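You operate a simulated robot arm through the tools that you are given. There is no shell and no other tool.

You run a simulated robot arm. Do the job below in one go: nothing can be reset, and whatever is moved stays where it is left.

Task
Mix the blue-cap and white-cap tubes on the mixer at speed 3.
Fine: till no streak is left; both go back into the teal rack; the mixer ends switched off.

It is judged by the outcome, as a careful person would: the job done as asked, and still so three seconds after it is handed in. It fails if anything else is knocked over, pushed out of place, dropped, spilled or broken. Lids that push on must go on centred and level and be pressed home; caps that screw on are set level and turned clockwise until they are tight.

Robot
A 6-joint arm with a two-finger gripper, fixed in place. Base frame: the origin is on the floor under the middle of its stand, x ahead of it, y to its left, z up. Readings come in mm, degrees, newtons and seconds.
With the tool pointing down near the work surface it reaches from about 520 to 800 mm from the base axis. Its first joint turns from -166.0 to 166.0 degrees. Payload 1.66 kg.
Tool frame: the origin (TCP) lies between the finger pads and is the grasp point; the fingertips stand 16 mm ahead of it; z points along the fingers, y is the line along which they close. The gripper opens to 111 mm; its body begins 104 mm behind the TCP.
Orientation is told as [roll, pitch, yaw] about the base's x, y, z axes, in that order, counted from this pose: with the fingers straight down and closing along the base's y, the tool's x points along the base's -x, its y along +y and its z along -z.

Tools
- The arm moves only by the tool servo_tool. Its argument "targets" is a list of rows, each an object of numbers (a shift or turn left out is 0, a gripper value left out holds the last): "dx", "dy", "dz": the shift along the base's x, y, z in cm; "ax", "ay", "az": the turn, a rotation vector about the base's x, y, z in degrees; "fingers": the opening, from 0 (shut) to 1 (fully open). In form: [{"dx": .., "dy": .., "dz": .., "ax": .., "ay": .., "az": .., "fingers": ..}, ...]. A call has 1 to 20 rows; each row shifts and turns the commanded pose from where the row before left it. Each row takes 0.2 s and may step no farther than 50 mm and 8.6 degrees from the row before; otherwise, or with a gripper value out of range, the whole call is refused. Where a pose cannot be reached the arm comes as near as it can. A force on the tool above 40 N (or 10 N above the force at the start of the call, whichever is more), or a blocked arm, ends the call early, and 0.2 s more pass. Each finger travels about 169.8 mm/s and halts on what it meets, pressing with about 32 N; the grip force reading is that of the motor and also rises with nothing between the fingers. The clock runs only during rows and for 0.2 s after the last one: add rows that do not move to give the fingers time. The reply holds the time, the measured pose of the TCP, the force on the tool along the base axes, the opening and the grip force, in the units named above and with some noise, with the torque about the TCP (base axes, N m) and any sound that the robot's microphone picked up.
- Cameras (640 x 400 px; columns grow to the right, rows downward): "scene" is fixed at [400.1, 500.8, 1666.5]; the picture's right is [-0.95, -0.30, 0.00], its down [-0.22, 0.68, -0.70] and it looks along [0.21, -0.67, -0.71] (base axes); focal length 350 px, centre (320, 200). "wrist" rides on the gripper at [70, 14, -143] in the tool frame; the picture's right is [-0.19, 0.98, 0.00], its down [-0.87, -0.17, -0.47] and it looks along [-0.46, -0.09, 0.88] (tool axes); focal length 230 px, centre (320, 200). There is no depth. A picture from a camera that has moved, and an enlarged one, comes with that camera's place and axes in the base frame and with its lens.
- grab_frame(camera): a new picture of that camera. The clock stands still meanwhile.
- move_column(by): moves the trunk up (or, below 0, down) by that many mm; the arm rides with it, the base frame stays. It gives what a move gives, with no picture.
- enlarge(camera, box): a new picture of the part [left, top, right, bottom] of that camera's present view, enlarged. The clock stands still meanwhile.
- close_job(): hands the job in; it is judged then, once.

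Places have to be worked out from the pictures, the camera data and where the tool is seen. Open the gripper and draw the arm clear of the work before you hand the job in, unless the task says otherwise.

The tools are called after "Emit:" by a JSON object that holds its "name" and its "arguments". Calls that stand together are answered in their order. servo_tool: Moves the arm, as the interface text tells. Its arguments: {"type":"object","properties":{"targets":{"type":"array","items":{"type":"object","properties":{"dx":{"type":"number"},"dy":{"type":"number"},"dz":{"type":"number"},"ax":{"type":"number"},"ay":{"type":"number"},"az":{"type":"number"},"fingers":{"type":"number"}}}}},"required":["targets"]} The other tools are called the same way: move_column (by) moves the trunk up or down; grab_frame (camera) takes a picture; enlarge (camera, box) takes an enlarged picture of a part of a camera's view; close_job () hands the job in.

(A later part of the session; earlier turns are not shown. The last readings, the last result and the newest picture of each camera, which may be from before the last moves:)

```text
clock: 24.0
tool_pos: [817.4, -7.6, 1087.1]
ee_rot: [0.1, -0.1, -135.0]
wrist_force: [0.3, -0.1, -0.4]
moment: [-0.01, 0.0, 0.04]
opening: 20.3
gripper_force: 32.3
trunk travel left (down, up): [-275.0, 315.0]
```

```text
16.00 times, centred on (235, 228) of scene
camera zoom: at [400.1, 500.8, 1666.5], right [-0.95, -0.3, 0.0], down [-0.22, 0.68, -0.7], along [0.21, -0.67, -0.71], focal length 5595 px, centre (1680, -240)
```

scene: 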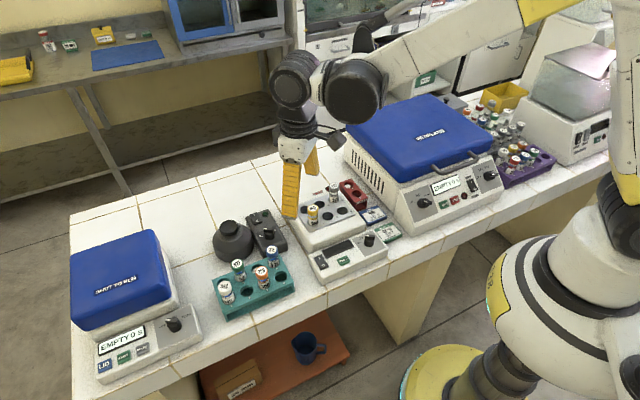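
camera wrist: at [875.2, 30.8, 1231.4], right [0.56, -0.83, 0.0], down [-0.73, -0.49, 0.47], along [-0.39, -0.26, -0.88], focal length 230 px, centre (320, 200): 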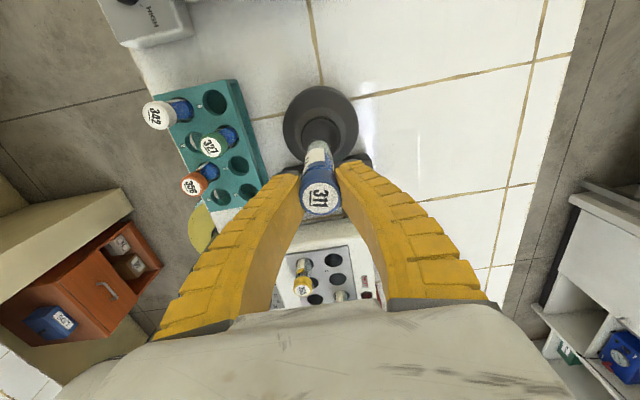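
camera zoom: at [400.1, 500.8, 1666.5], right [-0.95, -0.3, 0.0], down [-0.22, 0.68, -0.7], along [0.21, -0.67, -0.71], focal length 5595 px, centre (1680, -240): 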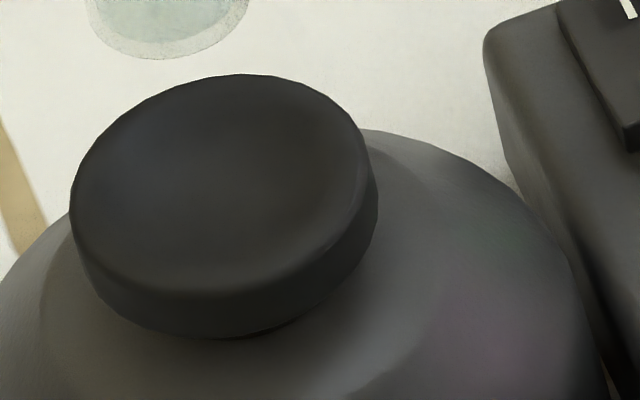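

Combined views put the cup centre at (820, -7, 948). I shift about 3 mm outward and lower the tube to just above the cup.

Emit:
{"name": "servo_tool", "arguments": {"targets": [{"dx": 0.3, "dy": 0.12, "dz": -1.5}, {"dz": -1.5}, {"dz": -0.6}, {}]}}

Emit:
{"name": "enlarge", "arguments": {"camera": "scene", "box": [210, 190, 250, 240]}}

Emit:
{"name": "enlarge", "arguments": {"camera": "wrist", "box": [270, 90, 380, 190]}}

```text
clock: 25.0
tool_pos: [819.8, -5.9, 1051.4]
ee_rot: [0.0, 0.0, -135.0]
wrist_force: [0.6, -0.3, -0.5]
moment: [-0.02, 0.01, -0.03]
opening: 20.2
gripper_force: 31.9
trunk travel left (down, up): [-275.0, 315.0]
```

```text
8.00 times, centred on (230, 215) of scene
camera zoom: at [400.1, 500.8, 1666.5], right [-0.95, -0.3, 0.0], down [-0.22, 0.68, -0.7], along [0.21, -0.67, -0.71], focal length 2798 px, centre (1040, 80)
```

zoom: 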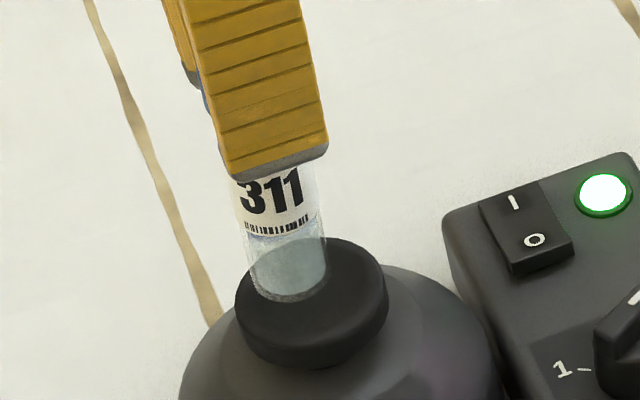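

```text
4.00 times, centred on (325, 140) of wrist
camera zoom: at [878.9, 32.7, 1196.0], right [0.56, -0.83, 0.0], down [-0.73, -0.49, 0.47], along [-0.39, -0.26, -0.88], focal length 920 px, centre (300, 440)
```

zoom: 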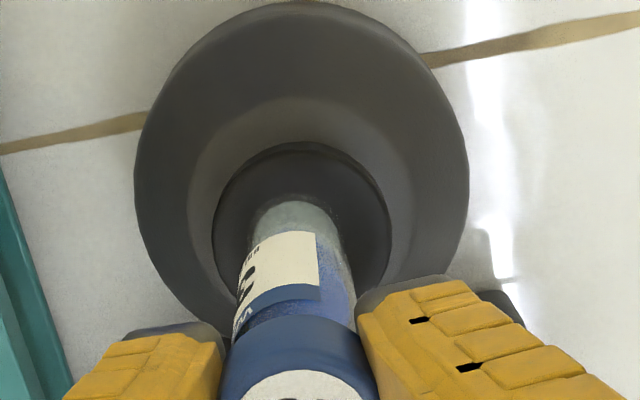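

The tube bottom is over the cup within a few millimetres. I lower in small steps until I feel contact, watching force and sound.

Emit:
{"name": "servo_tool", "arguments": {"targets": [{"dx": -0.1, "dz": -0.2}, {"dz": -0.2}, {"dz": -0.2}, {}]}}

```text
clock: 26.0
tool_pos: [819.3, -6.1, 1047.1]
ee_rot: [0.0, 0.0, -135.1]
wrist_force: [-0.5, 0.9, -1.6]
moment: [-0.01, 0.0, 0.01]
opening: 20.1
gripper_force: 31.9
trunk travel left (down, up): [-275.0, 315.0]
```

No contact yet at TCP z 1047. I continue down in small steps.

Emit:
{"name": "servo_tool", "arguments": {"targets": [{"dz": -0.2}, {"dz": -0.2}, {}]}}

Emit:
{"name": "enlarge", "arguments": {"camera": "scene", "box": [210, 190, 250, 240]}}

```text
clock: 26.8
tool_pos: [819.6, -5.4, 1043.3]
ee_rot: [-0.1, 0.0, -135.0]
wrist_force: [-0.9, 0.1, 0.3]
moment: [-0.03, -0.01, 0.04]
opening: 20.2
gripper_force: 31.8
trunk travel left (down, up): [-275.0, 315.0]
```

```text
8.00 times, centred on (230, 215) of scene
camera zoom: at [400.1, 500.8, 1666.5], right [-0.95, -0.3, 0.0], down [-0.22, 0.68, -0.7], along [0.21, -0.67, -0.71], focal length 2798 px, centre (1040, 80)
```

zoom: 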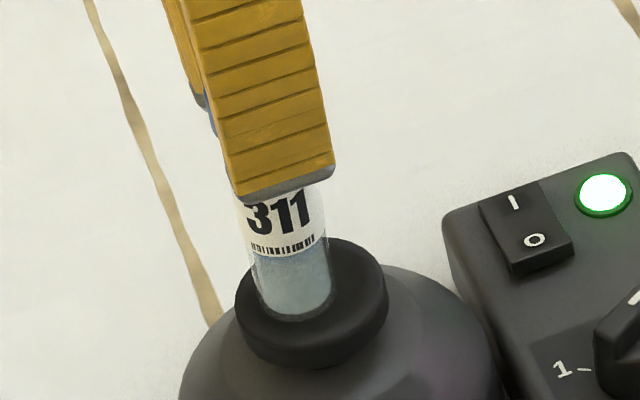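

Tube is close to the cup floor. I check the centring once more from the wrist before pressing.

Emit:
{"name": "enlarge", "arguments": {"camera": "wrist", "box": [280, 110, 360, 180]}}

Emit:
{"name": "enlarge", "arguments": {"camera": "scene", "box": [220, 205, 250, 240]}}

```text
5.71 times, centred on (320, 145) of wrist
camera zoom: at [878.3, 33.1, 1186.8], right [0.56, -0.83, 0.0], down [-0.73, -0.49, 0.47], along [-0.39, -0.26, -0.88], focal length 1315 px, centre (320, 514)
```

zoom: 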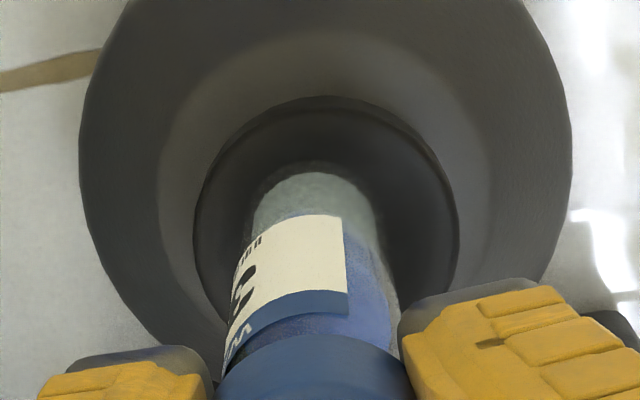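

```text
11.43 times, centred on (235, 222) of scene
camera zoom: at [400.1, 500.8, 1666.5], right [-0.95, -0.3, 0.0], down [-0.22, 0.68, -0.7], along [0.21, -0.67, -0.71], focal length 3997 px, centre (1291, -57)
```

zoom: 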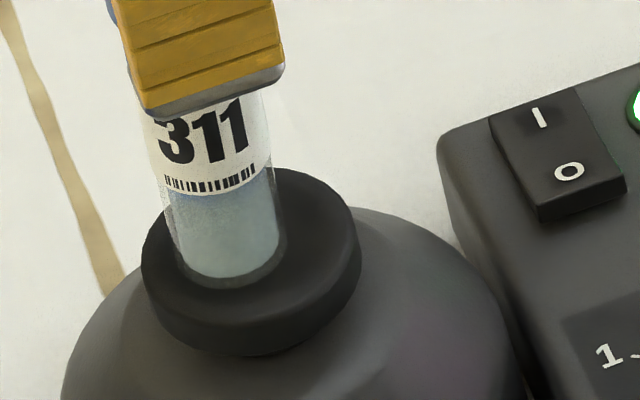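

Both views put the tube within about 3–4 mm of the cup's centre, which is well inside the 48 mm cup. I continue down until contact.

Emit:
{"name": "servo_tool", "arguments": {"targets": [{"dx": -0.1, "dz": -0.2}, {"dz": -0.2}, {}]}}

```text
clock: 27.6
tool_pos: [818.9, -7.0, 1038.9]
ee_rot: [-0.1, -0.1, -135.0]
wrist_force: [0.3, -0.9, 0.3]
moment: [0.02, -0.03, 0.0]
opening: 20.1
gripper_force: 31.7
trunk travel left (down, up): [-275.0, 315.0]
```

Still free at TCP z 1039. I take more small steps down.

Emit:
{"name": "servo_tool", "arguments": {"targets": [{"dz": -0.15}, {"dz": -0.15}, {}]}}

Emit:
{"name": "enlarge", "arguments": {"camera": "scene", "box": [220, 205, 250, 240]}}

```text
clock: 28.4
tool_pos: [817.6, -6.6, 1036.3]
ee_rot: [0.0, -0.1, -135.1]
wrist_force: [-1.0, -3.0, 2.0]
moment: [-0.2, 0.08, -0.03]
opening: 20.0
gripper_force: 31.9
trunk travel left (down, up): [-275.0, 315.0]
```

```text
11.43 times, centred on (235, 222) of scene
camera zoom: at [400.1, 500.8, 1666.5], right [-0.95, -0.3, 0.0], down [-0.22, 0.68, -0.7], along [0.21, -0.67, -0.71], focal length 3997 px, centre (1291, -57)
```

zoom: 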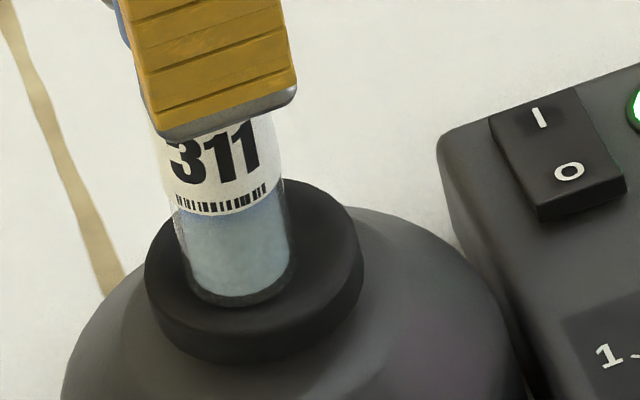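

Contact is made, at about 2–3 N. I press about 1.5 mm more and hold for a second, watching forces.

Emit:
{"name": "servo_tool", "arguments": {"targets": [{"dz": -0.15}, {}, {}, {}, {}, {}]}}

Emit:
{"name": "enlarge", "arguments": {"camera": "scene", "box": [220, 205, 250, 240]}}

```text
clock: 29.8
tool_pos: [816.8, -5.9, 1035.5]
ee_rot: [0.0, 0.0, -135.0]
wrist_force: [1.2, 0.1, 4.8]
moment: [-0.02, -0.01, -0.01]
opening: 20.0
gripper_force: 32.3
trunk travel left (down, up): [-275.0, 315.0]
```

```text
11.43 times, centred on (235, 222) of scene
camera zoom: at [400.1, 500.8, 1666.5], right [-0.95, -0.3, 0.0], down [-0.22, 0.68, -0.7], along [0.21, -0.67, -0.71], focal length 3997 px, centre (1291, -57)
```

zoom: 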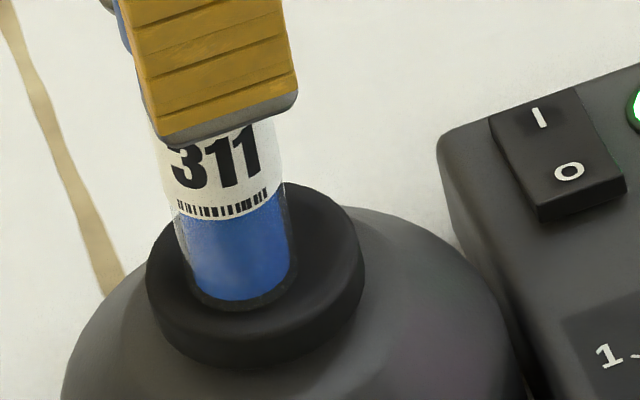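

It is mixing: the bottom has turned blue with only a faint lighter cloud left. I hold it on the cup longer.

Emit:
{"name": "servo_tool", "arguments": {"targets": [{}, {}, {}, {}, {}, {}, {}, {}, {}, {}, {}, {}, {}, {}, {}]}}

Emit:
{"name": "enlarge", "arguments": {"camera": "scene", "box": [220, 205, 250, 240]}}

Emit:
{"name": "enlarge", "arguments": {"camera": "wrist", "box": [280, 110, 360, 200]}}

```text
clock: 33.0
tool_pos: [817.5, -5.1, 1035.8]
ee_rot: [0.0, 0.0, -135.0]
wrist_force: [-0.3, -0.8, 3.3]
moment: [-0.02, 0.09, 0.04]
opening: 20.1
gripper_force: 32.1
trunk travel left (down, up): [-275.0, 315.0]
```

```text
11.43 times, centred on (235, 222) of scene
camera zoom: at [400.1, 500.8, 1666.5], right [-0.95, -0.3, 0.0], down [-0.22, 0.68, -0.7], along [0.21, -0.67, -0.71], focal length 3997 px, centre (1291, -57)
```

zoom: 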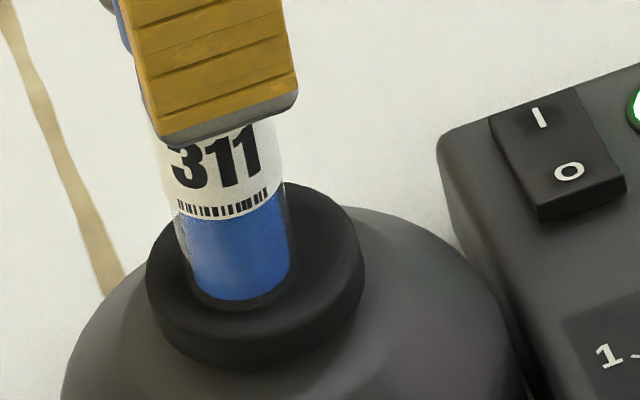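

```text
4.44 times, centred on (320, 155) of wrist
camera zoom: at [876.5, 33.3, 1178.8], right [0.56, -0.83, 0.0], down [-0.73, -0.49, 0.47], along [-0.39, -0.26, -0.88], focal length 1022 px, centre (320, 400)
```

zoom: 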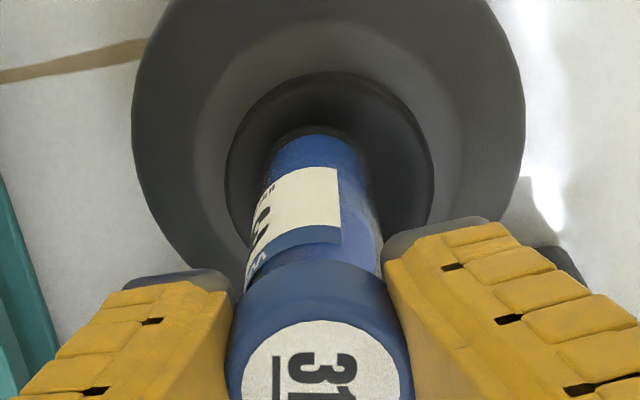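

The two pictures 3 s apart look alike, so it's probably uniform now. I hold another 3 s to be safe, then lift to inspect the liquid clear of the cup.

Emit:
{"name": "servo_tool", "arguments": {"targets": [{}, {}, {}, {}, {}, {}, {}, {}, {}, {}, {}, {}, {}, {}]}}

Emit:
{"name": "servo_tool", "arguments": {"targets": [{"dz": 0.5}, {"dz": 1.5}, {"dz": 3}, {}]}}

Emit:
{"name": "enlarge", "arguments": {"camera": "scene", "box": [215, 185, 250, 225]}}

Emit:
{"name": "enlarge", "arguments": {"camera": "wrist", "box": [280, 110, 360, 200]}}

```text
clock: 36.0
tool_pos: [817.6, -5.9, 1034.7]
ee_rot: [0.0, 0.0, -135.0]
wrist_force: [0.1, 0.3, 2.6]
moment: [-0.02, 0.03, 0.0]
opening: 20.1
gripper_force: 31.8
trunk travel left (down, up): [-275.0, 315.0]
```

```text
clock: 37.0
tool_pos: [817.5, -7.4, 1085.7]
ee_rot: [0.1, 0.0, -135.0]
wrist_force: [0.3, 0.6, -0.3]
moment: [-0.02, -0.01, 0.04]
opening: 19.7
gripper_force: 31.7
trunk travel left (down, up): [-275.0, 315.0]
```

```text
10.00 times, centred on (232, 205) of scene
camera zoom: at [400.1, 500.8, 1666.5], right [-0.95, -0.3, 0.0], down [-0.22, 0.68, -0.7], along [0.21, -0.67, -0.71], focal length 3497 px, centre (1195, 150)
```

zoom: 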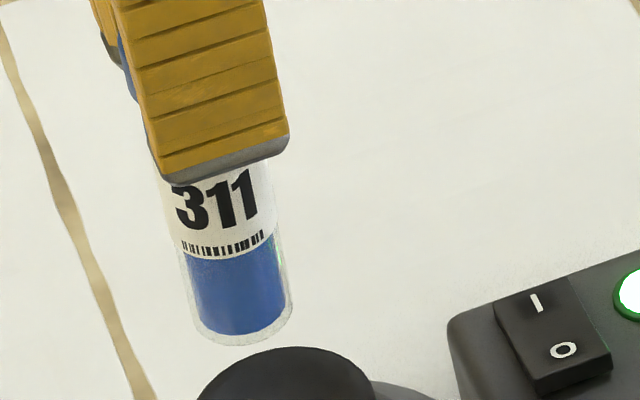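

```text
4.44 times, centred on (320, 155) of wrist
camera zoom: at [877.1, 32.2, 1228.4], right [0.56, -0.83, 0.0], down [-0.73, -0.49, 0.47], along [-0.39, -0.26, -0.88], focal length 1022 px, centre (320, 400)
```

zoom: 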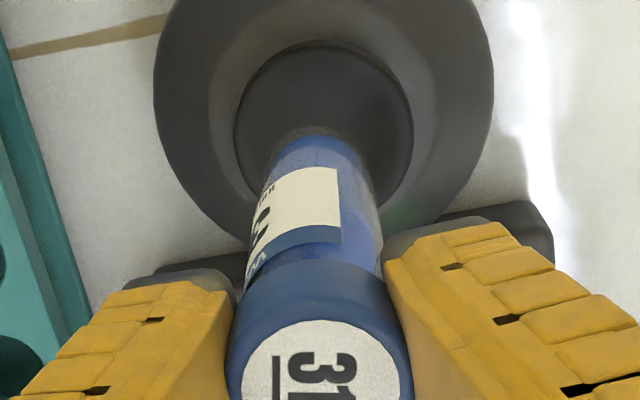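

From the scene side the liquid is now an even blue right to the bottom. I also want to see the unlabelled side, so I zoom from the wrist and turn the tube about 96° to show that side to the scene camera.

Emit:
{"name": "servo_tool", "arguments": {"targets": [{"az": 8}, {"az": 8}, {"az": 8}, {"az": 8}, {"az": 8}, {"az": 8}, {"az": 8}, {"az": 8}, {"az": 8}, {"az": 8}, {"az": 8}, {"az": 8}, {}]}}

Emit:
{"name": "enlarge", "arguments": {"camera": "scene", "box": [215, 185, 250, 225]}}

Emit:
{"name": "enlarge", "arguments": {"camera": "wrist", "box": [295, 130, 345, 180]}}

```text
clock: 39.8
tool_pos: [819.0, -4.7, 1084.5]
ee_rot: [-0.1, 0.0, -39.0]
wrist_force: [-0.5, 0.1, 0.6]
moment: [0.02, -0.04, -0.02]
opening: 20.0
gripper_force: 31.5
trunk travel left (down, up): [-275.0, 315.0]
```

```text
10.00 times, centred on (232, 205) of scene
camera zoom: at [400.1, 500.8, 1666.5], right [-0.95, -0.3, 0.0], down [-0.22, 0.68, -0.7], along [0.21, -0.67, -0.71], focal length 3497 px, centre (1195, 150)
```

zoom: 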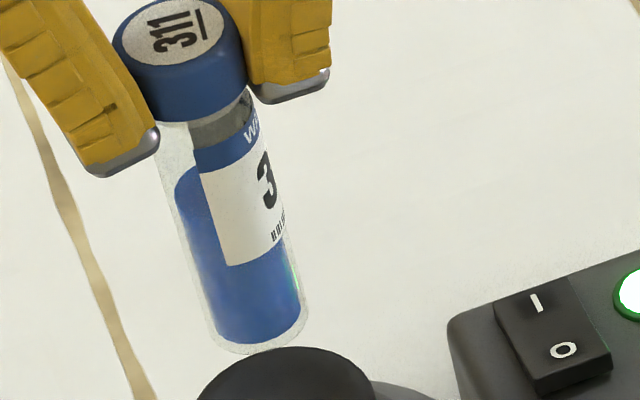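

```text
8.00 times, centred on (320, 155) of wrist
camera zoom: at [772.5, 48.5, 1228.1], right [0.76, 0.65, 0.0], down [0.57, -0.67, 0.47], along [0.3, -0.36, -0.88], focal length 1841 px, centre (320, 560)
```

zoom: 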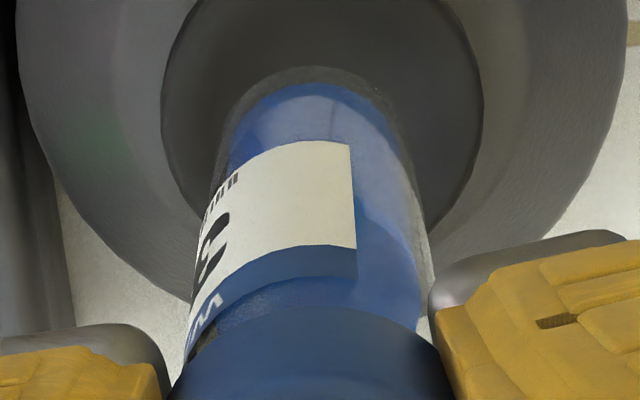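

This is a clear side view. I zoom tighter on the liquid to be sure there is no streak.

Emit:
{"name": "enlarge", "arguments": {"camera": "scene", "box": [222, 196, 248, 222]}}

```text
15.38 times, centred on (235, 209) of scene
camera zoom: at [400.1, 500.8, 1666.5], right [-0.95, -0.3, 0.0], down [-0.22, 0.68, -0.7], along [0.21, -0.67, -0.71], focal length 5380 px, centre (1628, 62)
```

zoom: 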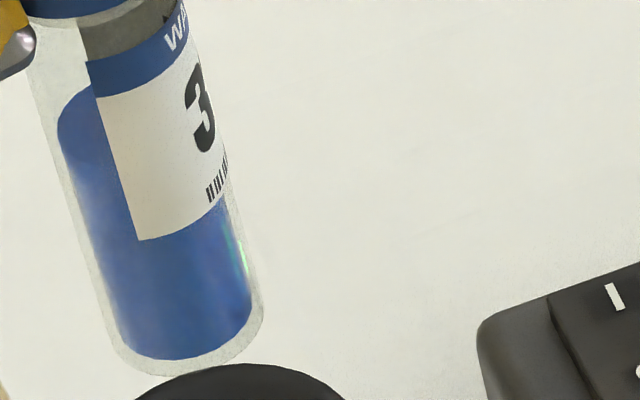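

The blue tube is evenly mixed. I return over slot 8, undoing exactly the turn and shifts I made so the tube comes back over its own hole.

Emit:
{"name": "servo_tool", "arguments": {"targets": [{"dx": -1.175, "dy": 0.3433, "az": -8}, {"dx": -1.175, "dy": 0.3433, "az": -8}, {"dx": -1.175, "dy": 0.3433, "az": -8}, {"dx": -1.175, "dy": 0.3433, "az": -8}, {"dx": -1.175, "dy": 0.3433, "az": -8}, {"dx": -1.175, "dy": 0.3433, "az": -8}, {"dx": -1.175, "dy": 0.3433, "az": -8}, {"dx": -1.175, "dy": 0.3433, "az": -8}, {"dx": -1.175, "dy": 0.3433, "az": -8}, {"dx": -1.175, "dy": 0.3433, "az": -8}, {"dx": -1.175, "dy": 0.3433, "az": -8}, {"dx": -1.175, "dy": 0.3437, "az": -8}, {}, {}]}}

Emit:
{"name": "enlarge", "arguments": {"camera": "wrist", "box": [240, 100, 400, 230]}}

Emit:
{"name": "enlarge", "arguments": {"camera": "scene", "box": [240, 210, 300, 270]}}

```text
clock: 42.8
tool_pos: [676.6, 35.2, 1084.1]
ee_rot: [-0.1, -0.1, -134.9]
wrist_force: [-0.4, 0.0, -0.3]
moment: [-0.02, 0.01, 0.0]
opening: 19.7
gripper_force: 32.3
trunk travel left (down, up): [-275.0, 315.0]
```

```text
3.08 times, centred on (320, 165) of wrist
camera zoom: at [734.9, 73.7, 1227.2], right [0.56, -0.83, 0.0], down [-0.73, -0.49, 0.47], along [-0.39, -0.26, -0.88], focal length 708 px, centre (320, 308)
```

zoom: 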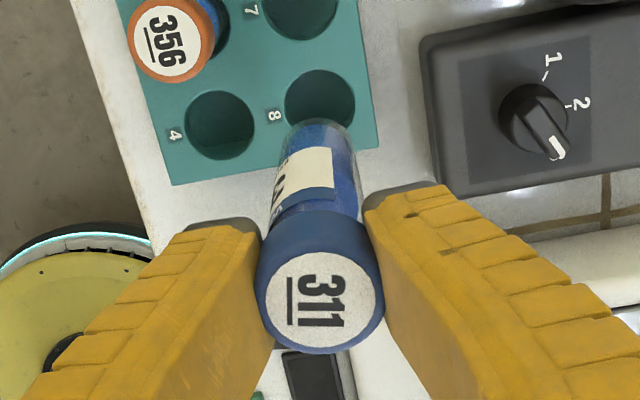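

```text
6.67 times, centred on (270, 240) of scene
camera zoom: at [400.1, 500.8, 1666.5], right [-0.95, -0.3, 0.0], down [-0.22, 0.68, -0.7], along [0.21, -0.67, -0.71], focal length 2331 px, centre (653, -67)
```

zoom: 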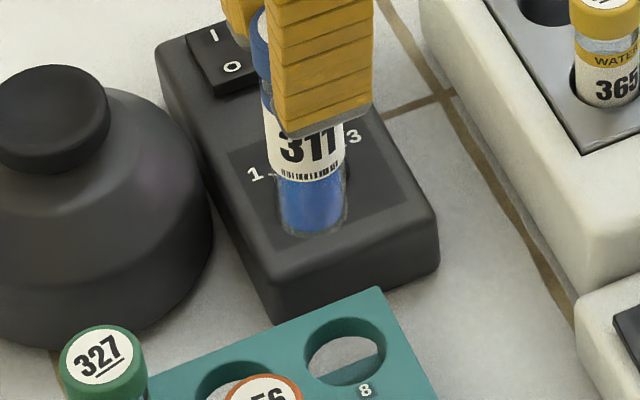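

The tube view matches the picture from right after lifting. I lower to just above the rack and check alignment with the hole.

Emit:
{"name": "servo_tool", "arguments": {"targets": [{"dz": -3}, {"dz": -3}, {"dz": -1.8}, {}]}}

Emit:
{"name": "enlarge", "arguments": {"camera": "wrist", "box": [280, 110, 360, 180]}}

Emit:
{"name": "enlarge", "arguments": {"camera": "scene", "box": [255, 225, 295, 265]}}

```text
clock: 43.8
tool_pos: [675.9, 35.6, 1005.9]
ee_rot: [0.0, 0.0, -135.0]
wrist_force: [0.2, 0.4, -0.4]
moment: [-0.01, 0.03, -0.02]
opening: 19.6
gripper_force: 32.0
trunk travel left (down, up): [-275.0, 315.0]
```

```text
5.71 times, centred on (320, 145) of wrist
camera zoom: at [734.7, 74.1, 1150.1], right [0.56, -0.83, 0.0], down [-0.73, -0.49, 0.47], along [-0.39, -0.26, -0.88], focal length 1315 px, centre (320, 514)
```

zoom: 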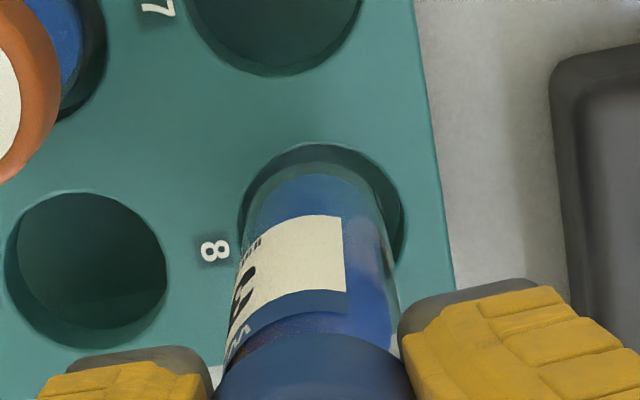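

```text
10.00 times, centred on (275, 245) of scene
camera zoom: at [400.1, 500.8, 1666.5], right [-0.95, -0.3, 0.0], down [-0.22, 0.68, -0.7], along [0.21, -0.67, -0.71], focal length 3497 px, centre (770, -250)
```

zoom: 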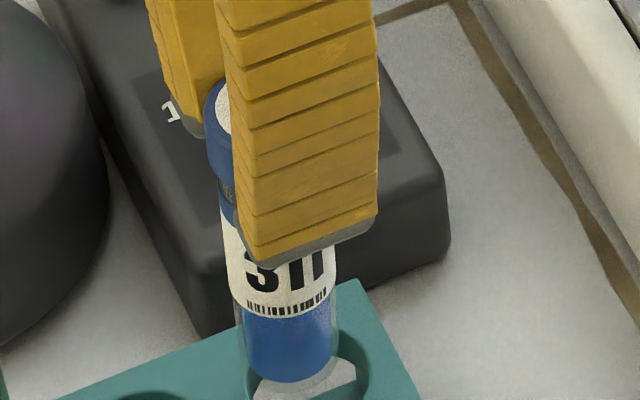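

The tube is within about 1 mm of the hole centre. I shift 0.8 mm to centre it and lower into the slot.

Emit:
{"name": "servo_tool", "arguments": {"targets": [{"dx": 0.06, "dy": -0.06, "dz": -1}, {"dz": -1.5}, {"dz": -1.5}, {"dz": -1}, {"dz": -0.5}, {}]}}

```text
clock: 45.2
tool_pos: [677.2, 33.1, 951.8]
ee_rot: [-0.1, 0.1, -135.1]
wrist_force: [-3.0, -1.9, -1.6]
moment: [-0.13, 0.28, 0.0]
opening: 19.6
gripper_force: 32.0
trunk travel left (down, up): [-275.0, 315.0]
```

It slid in with only light side contact. I lower the last few millimetres to the floor of the slot.

Emit:
{"name": "servo_tool", "arguments": {"targets": [{"dz": -0.15}, {"dz": -0.1}, {}]}}

Emit:
{"name": "enlarge", "arguments": {"camera": "scene", "box": [240, 225, 300, 275]}}

Emit:
{"name": "enlarge", "arguments": {"camera": "wrist", "box": [260, 90, 380, 220]}}

```text
clock: 46.0
tool_pos: [676.4, 34.2, 951.5]
ee_rot: [0.0, 0.1, -135.1]
wrist_force: [-0.6, -1.9, 9.1]
moment: [-0.3, 0.21, 0.01]
opening: 19.9
gripper_force: 31.9
trunk travel left (down, up): [-275.0, 315.0]
```

```text
8.00 times, centred on (270, 250) of scene
camera zoom: at [400.1, 500.8, 1666.5], right [-0.95, -0.3, 0.0], down [-0.22, 0.68, -0.7], along [0.21, -0.67, -0.71], focal length 2798 px, centre (720, -200)
```

zoom: 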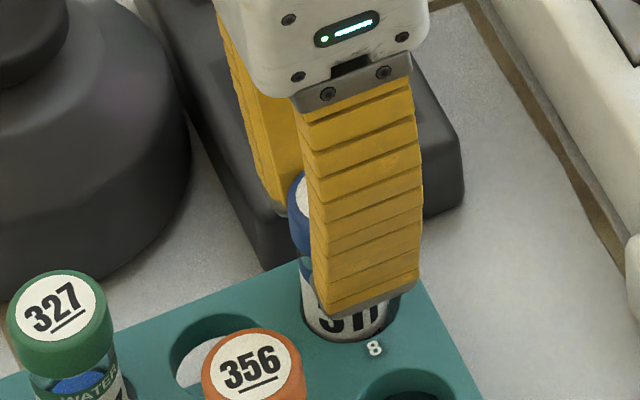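

```text
3.08 times, centred on (320, 155) of wrist
camera zoom: at [735.2, 73.2, 1094.2], right [0.56, -0.83, 0.0], down [-0.73, -0.49, 0.47], along [-0.39, -0.26, -0.88], focal length 708 px, centre (320, 338)
```

zoom: 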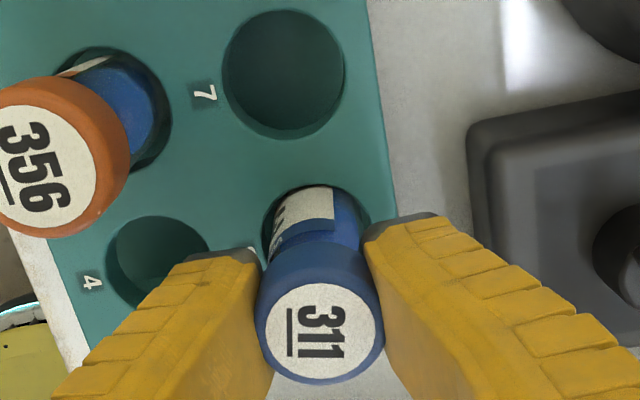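

The tube stands on the slot floor (9 N). I release it and lift straight up.

Emit:
{"name": "servo_tool", "arguments": {"targets": [{"dz": 0.05, "fingers": 0.2}, {"fingers": 0.35}, {"fingers": 0.5}, {}, {"dz": 3}, {"dz": 4}, {"dz": 4}, {}]}}

Emit:
{"name": "enlarge", "arguments": {"camera": "scene", "box": [195, 220, 315, 320]}}

Emit:
{"name": "grab_frame", "arguments": {"camera": "wrist"}}

```text
clock: 47.8
tool_pos: [678.1, 35.1, 1059.6]
ee_rot: [0.0, 0.1, -135.1]
wrist_force: [-0.8, 0.0, 0.7]
moment: [-0.02, 0.02, 0.0]
opening: 57.5
gripper_force: 1.8
trunk travel left (down, up): [-275.0, 315.0]
```

```text
4.00 times, centred on (255, 270) of scene
camera zoom: at [400.1, 500.8, 1666.5], right [-0.95, -0.3, 0.0], down [-0.22, 0.68, -0.7], along [0.21, -0.67, -0.71], focal length 1399 px, centre (580, -80)
```

zoom: 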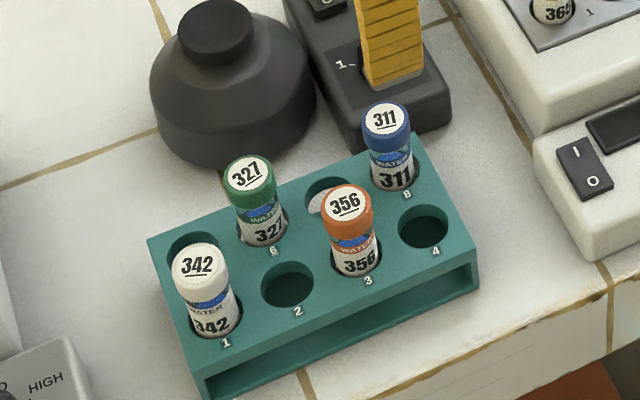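

```text
taken
camera wrist: at [737.0, 73.3, 1202.5], right [0.56, -0.83, 0.0], down [-0.73, -0.49, 0.47], along [-0.39, -0.26, -0.88], focal length 230 px, centre (320, 200)
```

wrist: 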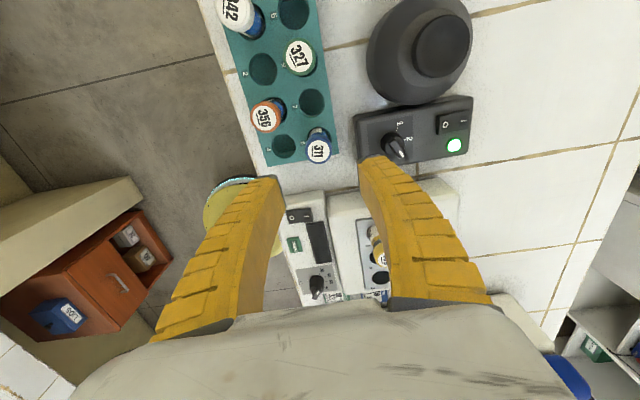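

Blue is back upright in slot 8, and the others are untouched. Next is the white 342 tube at about (738, 163); I move above it at the same height.

Emit:
{"name": "servo_tool", "arguments": {"targets": [{"dx": 1.52, "dy": 3.2}, {"dx": 1.52, "dy": 3.2}, {"dx": 1.52, "dy": 3.2}, {"dx": 1.52, "dy": 3.2}, {}]}}

Emit:
{"name": "grab_frame", "arguments": {"camera": "wrist"}}

Emit:
{"name": "enlarge", "arguments": {"camera": "wrist", "box": [260, 110, 380, 200]}}

Emit:
{"name": "grab_frame", "arguments": {"camera": "scene"}}

```text
clock: 49.0
tool_pos: [738.2, 161.6, 1059.3]
ee_rot: [0.0, 0.0, -135.0]
wrist_force: [-0.6, 0.3, 1.3]
moment: [0.01, -0.01, -0.02]
opening: 57.7
gripper_force: 1.5
trunk travel left (down, up): [-275.0, 315.0]
```

```text
taken
camera wrist: at [797.2, 201.2, 1204.2], right [0.56, -0.83, 0.0], down [-0.73, -0.49, 0.47], along [-0.39, -0.26, -0.88], focal length 230 px, centre (320, 200)
```

wrist: 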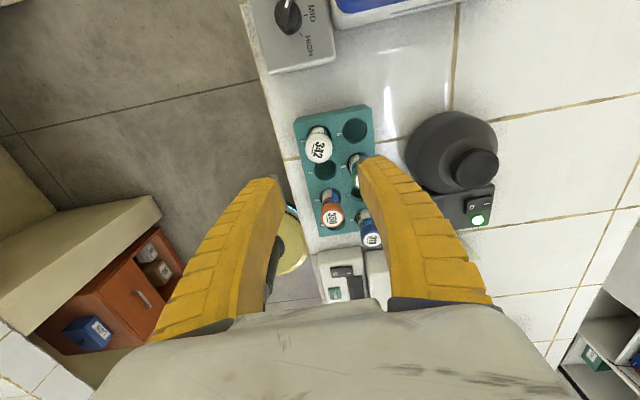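

```text
4.44 times, centred on (320, 155) of wrist
camera zoom: at [797.2, 201.2, 1204.2], right [0.56, -0.83, 0.0], down [-0.73, -0.49, 0.47], along [-0.39, -0.26, -0.88], focal length 1022 px, centre (320, 400)
```

zoom: 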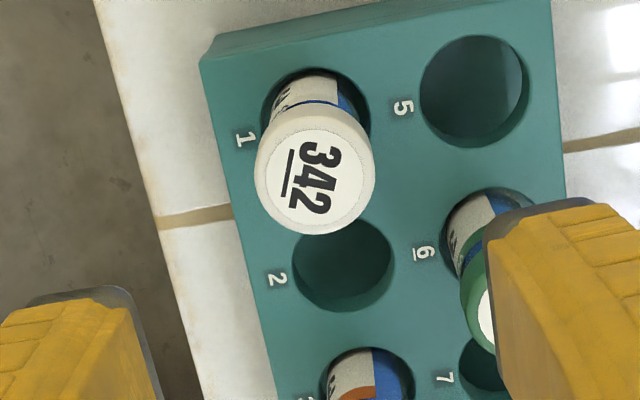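

```text
taken
```

scene: 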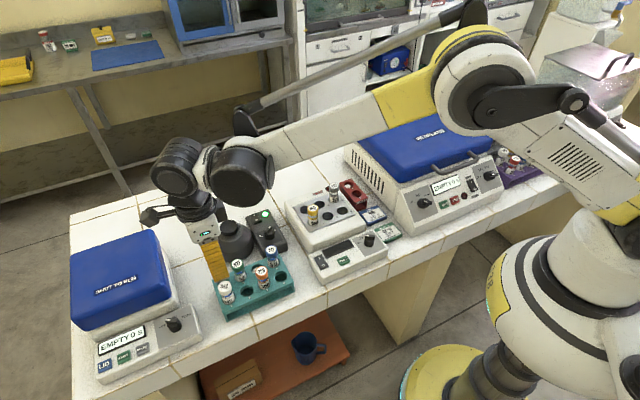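

The white cap is about (0.9, 2.5) mm off the tool axis. I correct that, descend to the cap and grip it like the blue one.

Emit:
{"name": "servo_tool", "arguments": {"targets": [{"dx": 0.09, "dy": 0.24, "dz": -3}, {"dz": -3}, {"dz": -3}, {"dz": -2}, {}, {"fingers": 0.3}, {"fingers": 0.2}, {"fingers": 0.0}, {"fingers": 0.0}, {}]}}

Emit:
{"name": "enlarge", "arguments": {"camera": "scene", "box": [190, 245, 270, 315]}}

Emit:
{"name": "enlarge", "arguments": {"camera": "wrist", "box": [240, 90, 400, 230]}}

```text
clock: 51.2
tool_pos: [739.8, 164.0, 951.0]
ee_rot: [0.0, -0.1, -135.0]
wrist_force: [-1.2, -0.4, 6.9]
moment: [-0.17, 0.14, -0.01]
opening: 22.4
gripper_force: 32.3
trunk travel left (down, up): [-275.0, 315.0]
```

```text
5.71 times, centred on (230, 280) of scene
camera zoom: at [400.1, 500.8, 1666.5], right [-0.95, -0.3, 0.0], down [-0.22, 0.68, -0.7], along [0.21, -0.67, -0.71], focal length 1998 px, centre (834, -257)
```

zoom: 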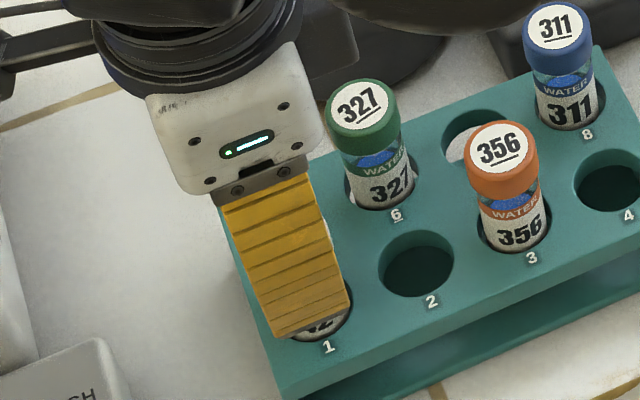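

```text
2.86 times, centred on (320, 160) of wrist
camera zoom: at [798.2, 204.2, 1093.8], right [0.56, -0.83, 0.0], down [-0.73, -0.49, 0.47], along [-0.39, -0.26, -0.88], focal length 657 px, centre (320, 314)
```

zoom: 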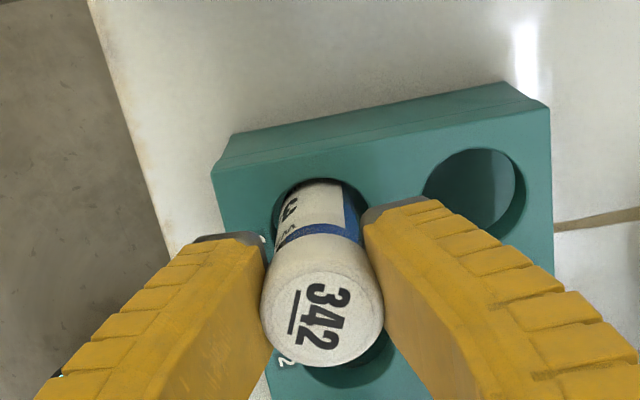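

White is gripped at 22 mm and 32 N. I lift slowly out of the slot.

Emit:
{"name": "servo_tool", "arguments": {"targets": [{"dz": 1}, {"dz": 2}, {"dz": 3}, {"dz": 4}, {"dz": 4}, {}]}}

Emit:
{"name": "enlarge", "arguments": {"camera": "scene", "box": [190, 215, 270, 305]}}

Emit:
{"name": "enlarge", "arguments": {"camera": "wrist", "box": [240, 90, 400, 230]}}

```text
clock: 52.6
tool_pos: [739.3, 163.6, 1089.0]
ee_rot: [0.0, 0.0, -135.1]
wrist_force: [0.7, 0.4, -0.9]
moment: [-0.01, -0.01, 0.0]
opening: 20.3
gripper_force: 31.9
trunk travel left (down, up): [-275.0, 315.0]
```

```text
4.44 times, centred on (230, 260) of scene
camera zoom: at [400.1, 500.8, 1666.5], right [-0.95, -0.3, 0.0], down [-0.22, 0.68, -0.7], along [0.21, -0.67, -0.71], focal length 1554 px, centre (720, -67)
```

zoom: 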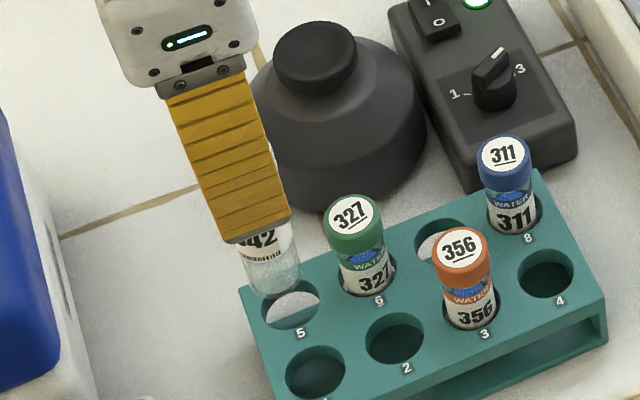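

```text
2.86 times, centred on (320, 160) of wrist
camera zoom: at [798.0, 204.0, 1232.9], right [0.56, -0.83, 0.0], down [-0.73, -0.49, 0.47], along [-0.39, -0.26, -0.88], focal length 657 px, centre (320, 314)
```

zoom: 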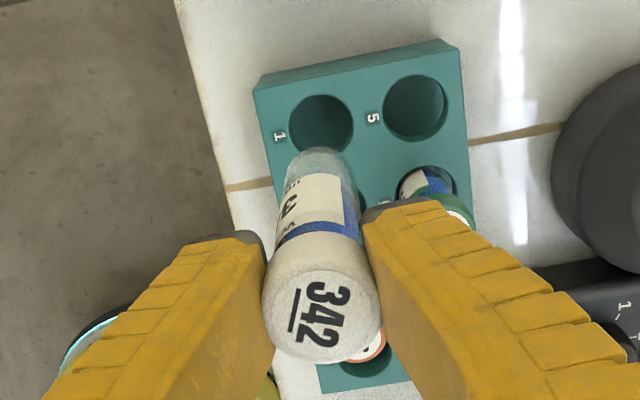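

The white tube is out, with a clear bottom half still unmixed. I carry it over to the cup at this height.

Emit:
{"name": "servo_tool", "arguments": {"targets": [{"dx": 1.56, "dy": -3.4}, {"dx": 1.56, "dy": -3.4}, {"dx": 1.56, "dy": -3.4}, {"dx": 1.56, "dy": -3.4}, {"dx": 1.56, "dy": -3.4}, {}]}}

Emit:
{"name": "enlarge", "arguments": {"camera": "wrist", "box": [270, 70, 380, 220]}}

Emit:
{"name": "enlarge", "arguments": {"camera": "scene", "box": [210, 185, 290, 240]}}

```text
clock: 54.0
tool_pos: [818.9, -5.4, 1088.0]
ee_rot: [0.0, 0.0, -135.0]
wrist_force: [-0.8, 0.4, -0.3]
moment: [-0.02, 0.01, -0.04]
opening: 20.2
gripper_force: 31.9
trunk travel left (down, up): [-275.0, 315.0]
```

```text
2.67 times, centred on (325, 145) of wrist
camera zoom: at [877.0, 34.2, 1231.9], right [0.56, -0.83, 0.0], down [-0.73, -0.49, 0.47], along [-0.39, -0.26, -0.88], focal length 614 px, centre (307, 347)
```

zoom: 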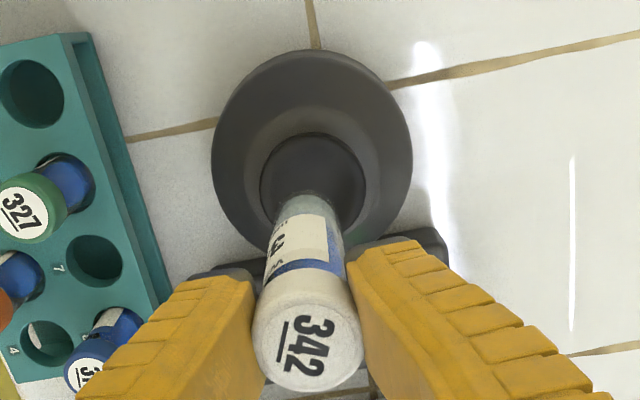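

```text
7.27 times, centred on (250, 212) of scene
camera zoom: at [400.1, 500.8, 1666.5], right [-0.95, -0.3, 0.0], down [-0.22, 0.68, -0.7], along [0.21, -0.67, -0.71], focal length 2543 px, centre (829, 109)
```

zoom: 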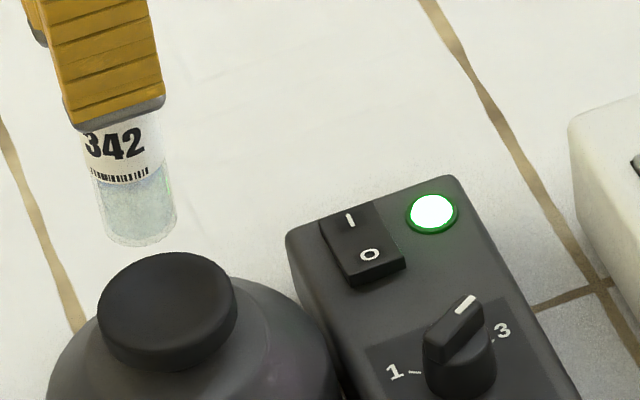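

Alignment looks the same as for blue, the knob is at 3 and the lamp is lit. I lower to just above the cup floor.

Emit:
{"name": "servo_tool", "arguments": {"targets": [{"dz": -1.5}, {"dz": -1.5}, {"dz": -1.0}, {"dz": -0.4}, {"dz": -0.2}, {}]}}

Emit:
{"name": "enlarge", "arguments": {"camera": "scene", "box": [220, 205, 250, 240]}}

Emit:
{"name": "enlarge", "arguments": {"camera": "wrist", "box": [280, 110, 360, 180]}}

```text
clock: 55.4
tool_pos: [816.7, -4.9, 1043.7]
ee_rot: [0.0, 0.0, -135.1]
wrist_force: [1.0, 0.4, -0.3]
moment: [-0.01, -0.02, 0.01]
opening: 20.2
gripper_force: 32.0
trunk travel left (down, up): [-275.0, 315.0]
```

```text
11.43 times, centred on (235, 222) of scene
camera zoom: at [400.1, 500.8, 1666.5], right [-0.95, -0.3, 0.0], down [-0.22, 0.68, -0.7], along [0.21, -0.67, -0.71], focal length 3997 px, centre (1291, -57)
```

zoom: 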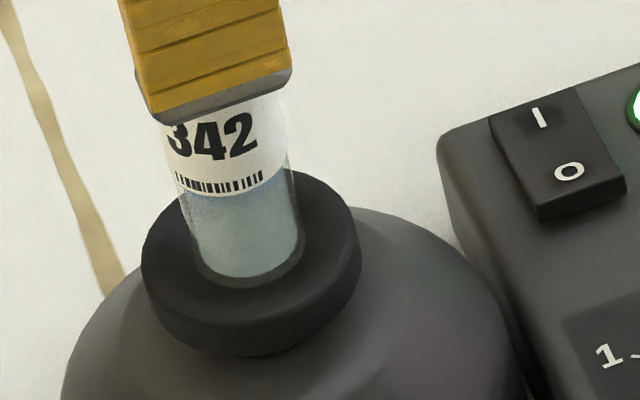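

```text
5.71 times, centred on (320, 145) of wrist
camera zoom: at [876.0, 34.0, 1187.2], right [0.56, -0.83, 0.0], down [-0.73, -0.49, 0.47], along [-0.39, -0.26, -0.88], focal length 1315 px, centre (320, 514)
```

zoom: 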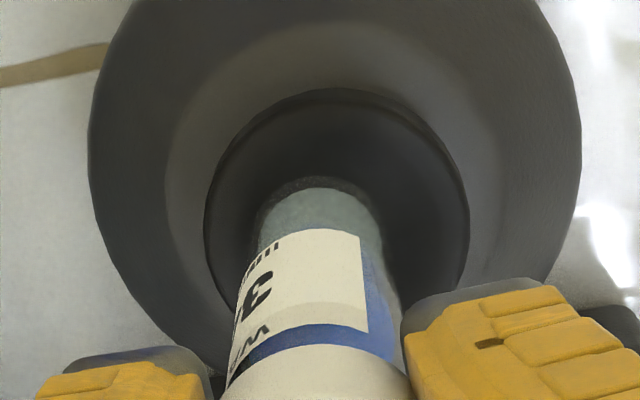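

The tube is well centred. I shift 1 mm and lower the last few millimetres onto the cup.

Emit:
{"name": "servo_tool", "arguments": {"targets": [{"dx": 0.1, "dy": -0.1, "dz": -0.2}, {"dz": -0.2}, {"dz": -0.2}, {}]}}

```text
clock: 56.4
tool_pos: [818.3, -5.6, 1037.6]
ee_rot: [0.0, 0.0, -134.9]
wrist_force: [0.4, -0.1, 2.0]
moment: [-0.03, -0.07, -0.02]
opening: 20.2
gripper_force: 32.1
trunk travel left (down, up): [-275.0, 315.0]
```

Light contact at 2 N. I press about 2.5 mm more and hold for a few seconds.

Emit:
{"name": "servo_tool", "arguments": {"targets": [{"dz": -0.15}, {"dz": -0.1}, {}, {}, {}, {}, {}, {}, {}, {}, {}, {}]}}

Emit:
{"name": "enlarge", "arguments": {"camera": "scene", "box": [220, 205, 250, 240]}}

```text
clock: 59.0
tool_pos: [817.1, -6.4, 1036.3]
ee_rot: [0.0, 0.0, -134.9]
wrist_force: [-0.8, -0.8, 5.2]
moment: [-0.1, 0.07, -0.01]
opening: 20.5
gripper_force: 32.4
trunk travel left (down, up): [-275.0, 315.0]
```

```text
11.43 times, centred on (235, 222) of scene
camera zoom: at [400.1, 500.8, 1666.5], right [-0.95, -0.3, 0.0], down [-0.22, 0.68, -0.7], along [0.21, -0.67, -0.71], focal length 3997 px, centre (1291, -57)
```

zoom: 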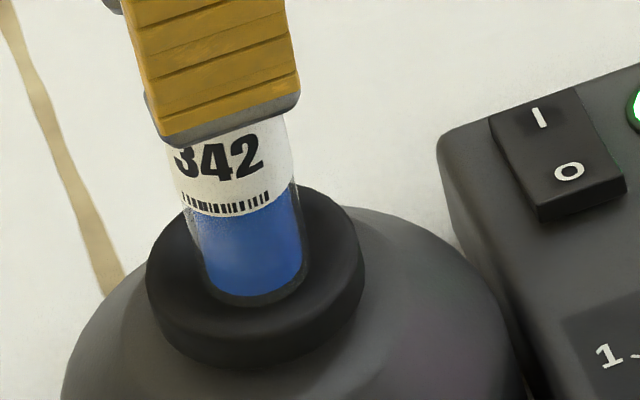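

The white tube's bottom has gone blue too. I keep holding it for about 6 s more, to match the blue tube.

Emit:
{"name": "servo_tool", "arguments": {"targets": [{}, {}, {}, {}, {}, {}, {}, {}, {}, {}, {}, {}, {}, {}, {}, {}, {}, {}, {}, {}]}}

Emit:
{"name": "servo_tool", "arguments": {"targets": [{}, {}, {}, {}, {}, {}, {}, {}]}}

Emit:
{"name": "enlarge", "arguments": {"camera": "scene", "box": [220, 205, 250, 240]}}

```text
clock: 63.2
tool_pos: [816.8, -5.0, 1034.9]
ee_rot: [0.0, 0.0, -135.0]
wrist_force: [0.6, 0.2, 3.3]
moment: [-0.06, 0.02, -0.01]
opening: 20.8
gripper_force: 31.3
trunk travel left (down, up): [-275.0, 315.0]
```

```text
clock: 65.0
tool_pos: [816.9, -6.2, 1034.2]
ee_rot: [0.0, 0.1, -134.9]
wrist_force: [-0.3, -0.9, 2.8]
moment: [-0.05, 0.0, -0.01]
opening: 20.9
gripper_force: 31.8
trunk travel left (down, up): [-275.0, 315.0]
```

```text
11.43 times, centred on (235, 222) of scene
camera zoom: at [400.1, 500.8, 1666.5], right [-0.95, -0.3, 0.0], down [-0.22, 0.68, -0.7], along [0.21, -0.67, -0.71], focal length 3997 px, centre (1291, -57)
```

zoom: 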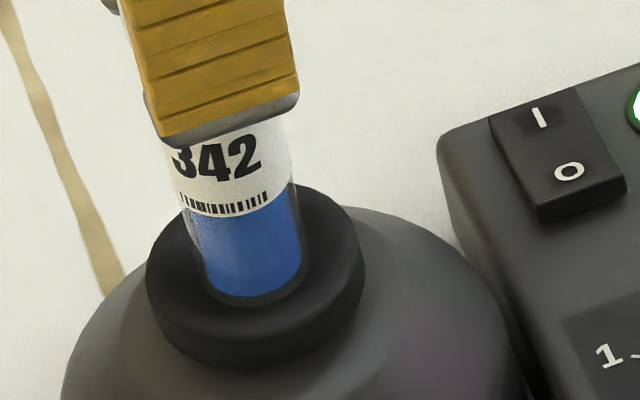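

It is held stably. I lift off the cup and turn the tube 96° so the scene camera sees the unlabelled side.

Emit:
{"name": "servo_tool", "arguments": {"targets": [{"dz": 0.5}, {"dz": 1.95}, {"dz": 3}, {"az": 8}, {"az": 8}, {"az": 8}, {"az": 8}, {"az": 8}, {"az": 8}, {"az": 8}, {"az": 8}, {"az": 8}, {"az": 8}, {"az": 8}, {"az": 8}, {}]}}

Emit:
{"name": "enlarge", "arguments": {"camera": "scene", "box": [220, 190, 248, 222]}}

Emit:
{"name": "enlarge", "arguments": {"camera": "wrist", "box": [280, 120, 360, 200]}}

```text
clock: 68.4
tool_pos: [818.4, -5.8, 1088.7]
ee_rot: [0.1, 0.0, -38.9]
wrist_force: [0.0, 1.4, -0.6]
moment: [-0.01, 0.01, -0.01]
opening: 20.4
gripper_force: 32.2
trunk travel left (down, up): [-275.0, 315.0]
```

```text
12.50 times, centred on (234, 206) of scene
camera zoom: at [400.1, 500.8, 1666.5], right [-0.95, -0.3, 0.0], down [-0.22, 0.68, -0.7], along [0.21, -0.67, -0.71], focal length 4371 px, centre (1395, 125)
```

zoom: 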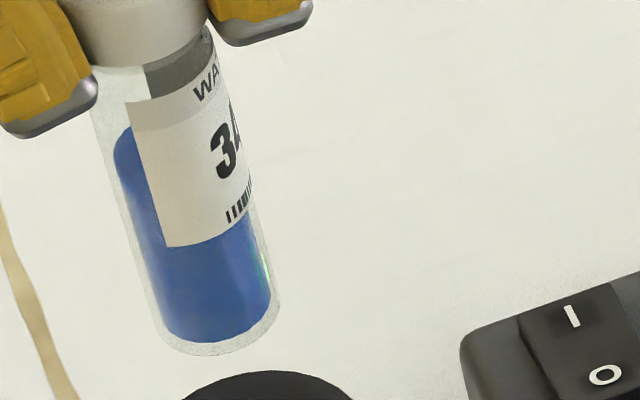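

```text
5.00 times, centred on (320, 160) of wrist
camera zoom: at [772.4, 47.5, 1233.1], right [0.76, 0.64, 0.0], down [0.57, -0.67, 0.47], along [0.3, -0.36, -0.88], focal length 1150 px, centre (320, 400)
```

zoom: 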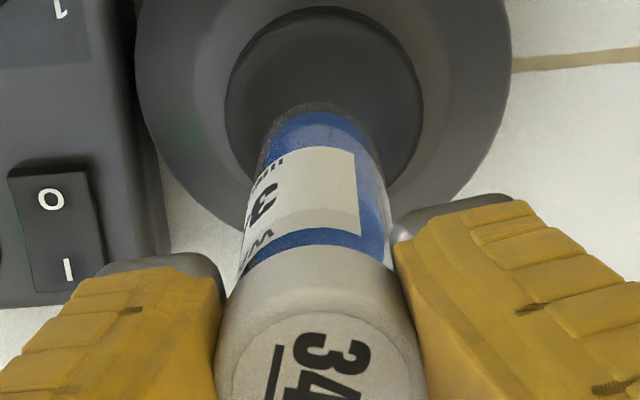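

White is an even blue with no streak. I go back over slot 1, reversing the turn and the shifts exactly.

Emit:
{"name": "servo_tool", "arguments": {"targets": [{"dx": -0.6583, "dy": 1.425, "az": -8}, {"dx": -0.6583, "dy": 1.425, "az": -8}, {"dx": -0.6583, "dy": 1.425, "az": -8}, {"dx": -0.6583, "dy": 1.425, "az": -8}, {"dx": -0.6583, "dy": 1.425, "az": -8}, {"dx": -0.6583, "dy": 1.425, "az": -8}, {"dx": -0.6583, "dy": 1.425, "az": -8}, {"dx": -0.6583, "dy": 1.425, "az": -8}, {"dx": -0.6583, "dy": 1.425, "az": -8}, {"dx": -0.6583, "dy": 1.425, "az": -8}, {"dx": -0.6583, "dy": 1.425, "az": -8}, {"dx": -0.6587, "dy": 1.425, "az": -8}, {}, {"dz": -4}, {"dz": -3.8}, {}]}}

Emit:
{"name": "enlarge", "arguments": {"camera": "wrist", "box": [280, 110, 360, 180]}}

Emit:
{"name": "enlarge", "arguments": {"camera": "scene", "box": [190, 240, 270, 310]}}

```text
clock: 71.8
tool_pos: [738.9, 164.7, 1009.2]
ee_rot: [0.0, 0.1, -135.0]
wrist_force: [0.4, -0.7, -0.6]
moment: [0.0, -0.01, -0.02]
opening: 20.0
gripper_force: 31.7
trunk travel left (down, up): [-275.0, 315.0]
```

```text
5.71 times, centred on (320, 145) of wrist
camera zoom: at [796.9, 202.9, 1153.6], right [0.56, -0.83, 0.0], down [-0.73, -0.49, 0.47], along [-0.39, -0.26, -0.88], focal length 1315 px, centre (320, 514)
```

zoom: 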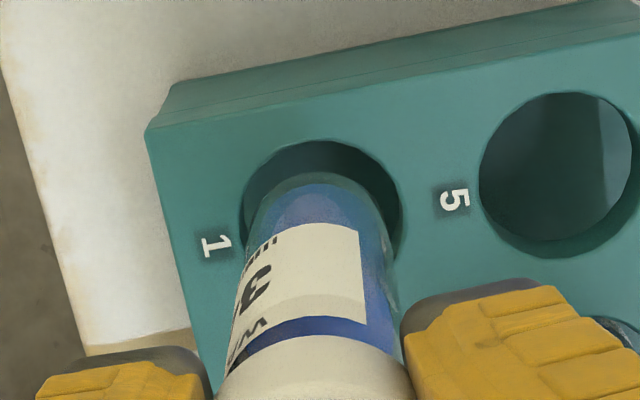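

```text
5.71 times, centred on (230, 275) of scene
camera zoom: at [400.1, 500.8, 1666.5], right [-0.95, -0.3, 0.0], down [-0.22, 0.68, -0.7], along [0.21, -0.67, -0.71], focal length 1998 px, centre (834, -229)
```

zoom: 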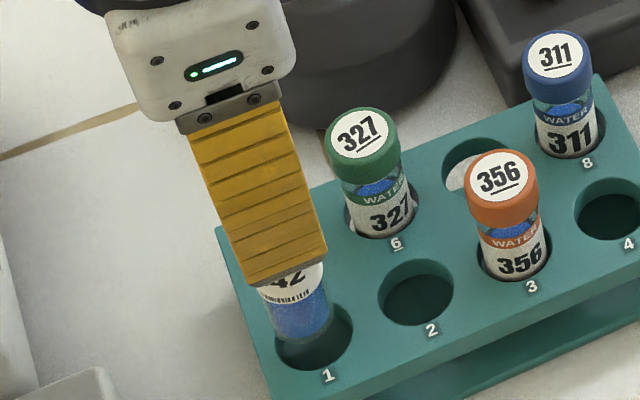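

It is centred over slot 1 within about half a millimetre. I lower it into the slot.

Emit:
{"name": "servo_tool", "arguments": {"targets": [{"dx": 0.02, "dy": -0.02, "dz": -1}, {"dz": -1.5}, {"dz": -1.5}, {"dz": -1}, {"dz": -0.5}, {}]}}

```text
clock: 73.2
tool_pos: [740.0, 164.2, 956.8]
ee_rot: [0.0, 0.0, -135.1]
wrist_force: [-1.2, -1.0, -2.7]
moment: [-0.15, 0.19, 0.0]
opening: 20.1
gripper_force: 32.2
trunk travel left (down, up): [-275.0, 315.0]
```

Nearly down with only light side contact. I take the last millimetres slowly until it seats.

Emit:
{"name": "servo_tool", "arguments": {"targets": [{"dz": -0.2}, {"dz": -0.2}, {}]}}

```text
clock: 74.0
tool_pos: [738.5, 164.1, 952.3]
ee_rot: [0.0, -0.1, -135.0]
wrist_force: [0.0, -1.2, -2.5]
moment: [-0.08, 0.14, 0.02]
opening: 20.0
gripper_force: 31.9
trunk travel left (down, up): [-275.0, 315.0]
```

Emit:
{"name": "servo_tool", "arguments": {"targets": [{"dz": -0.15}, {"dz": -0.1}, {}]}}

```text
clock: 74.8
tool_pos: [738.3, 163.7, 950.7]
ee_rot: [0.0, 0.0, -135.0]
wrist_force: [-0.3, 0.3, 3.6]
moment: [-0.02, 0.03, -0.01]
opening: 20.0
gripper_force: 32.5
trunk travel left (down, up): [-275.0, 315.0]
```

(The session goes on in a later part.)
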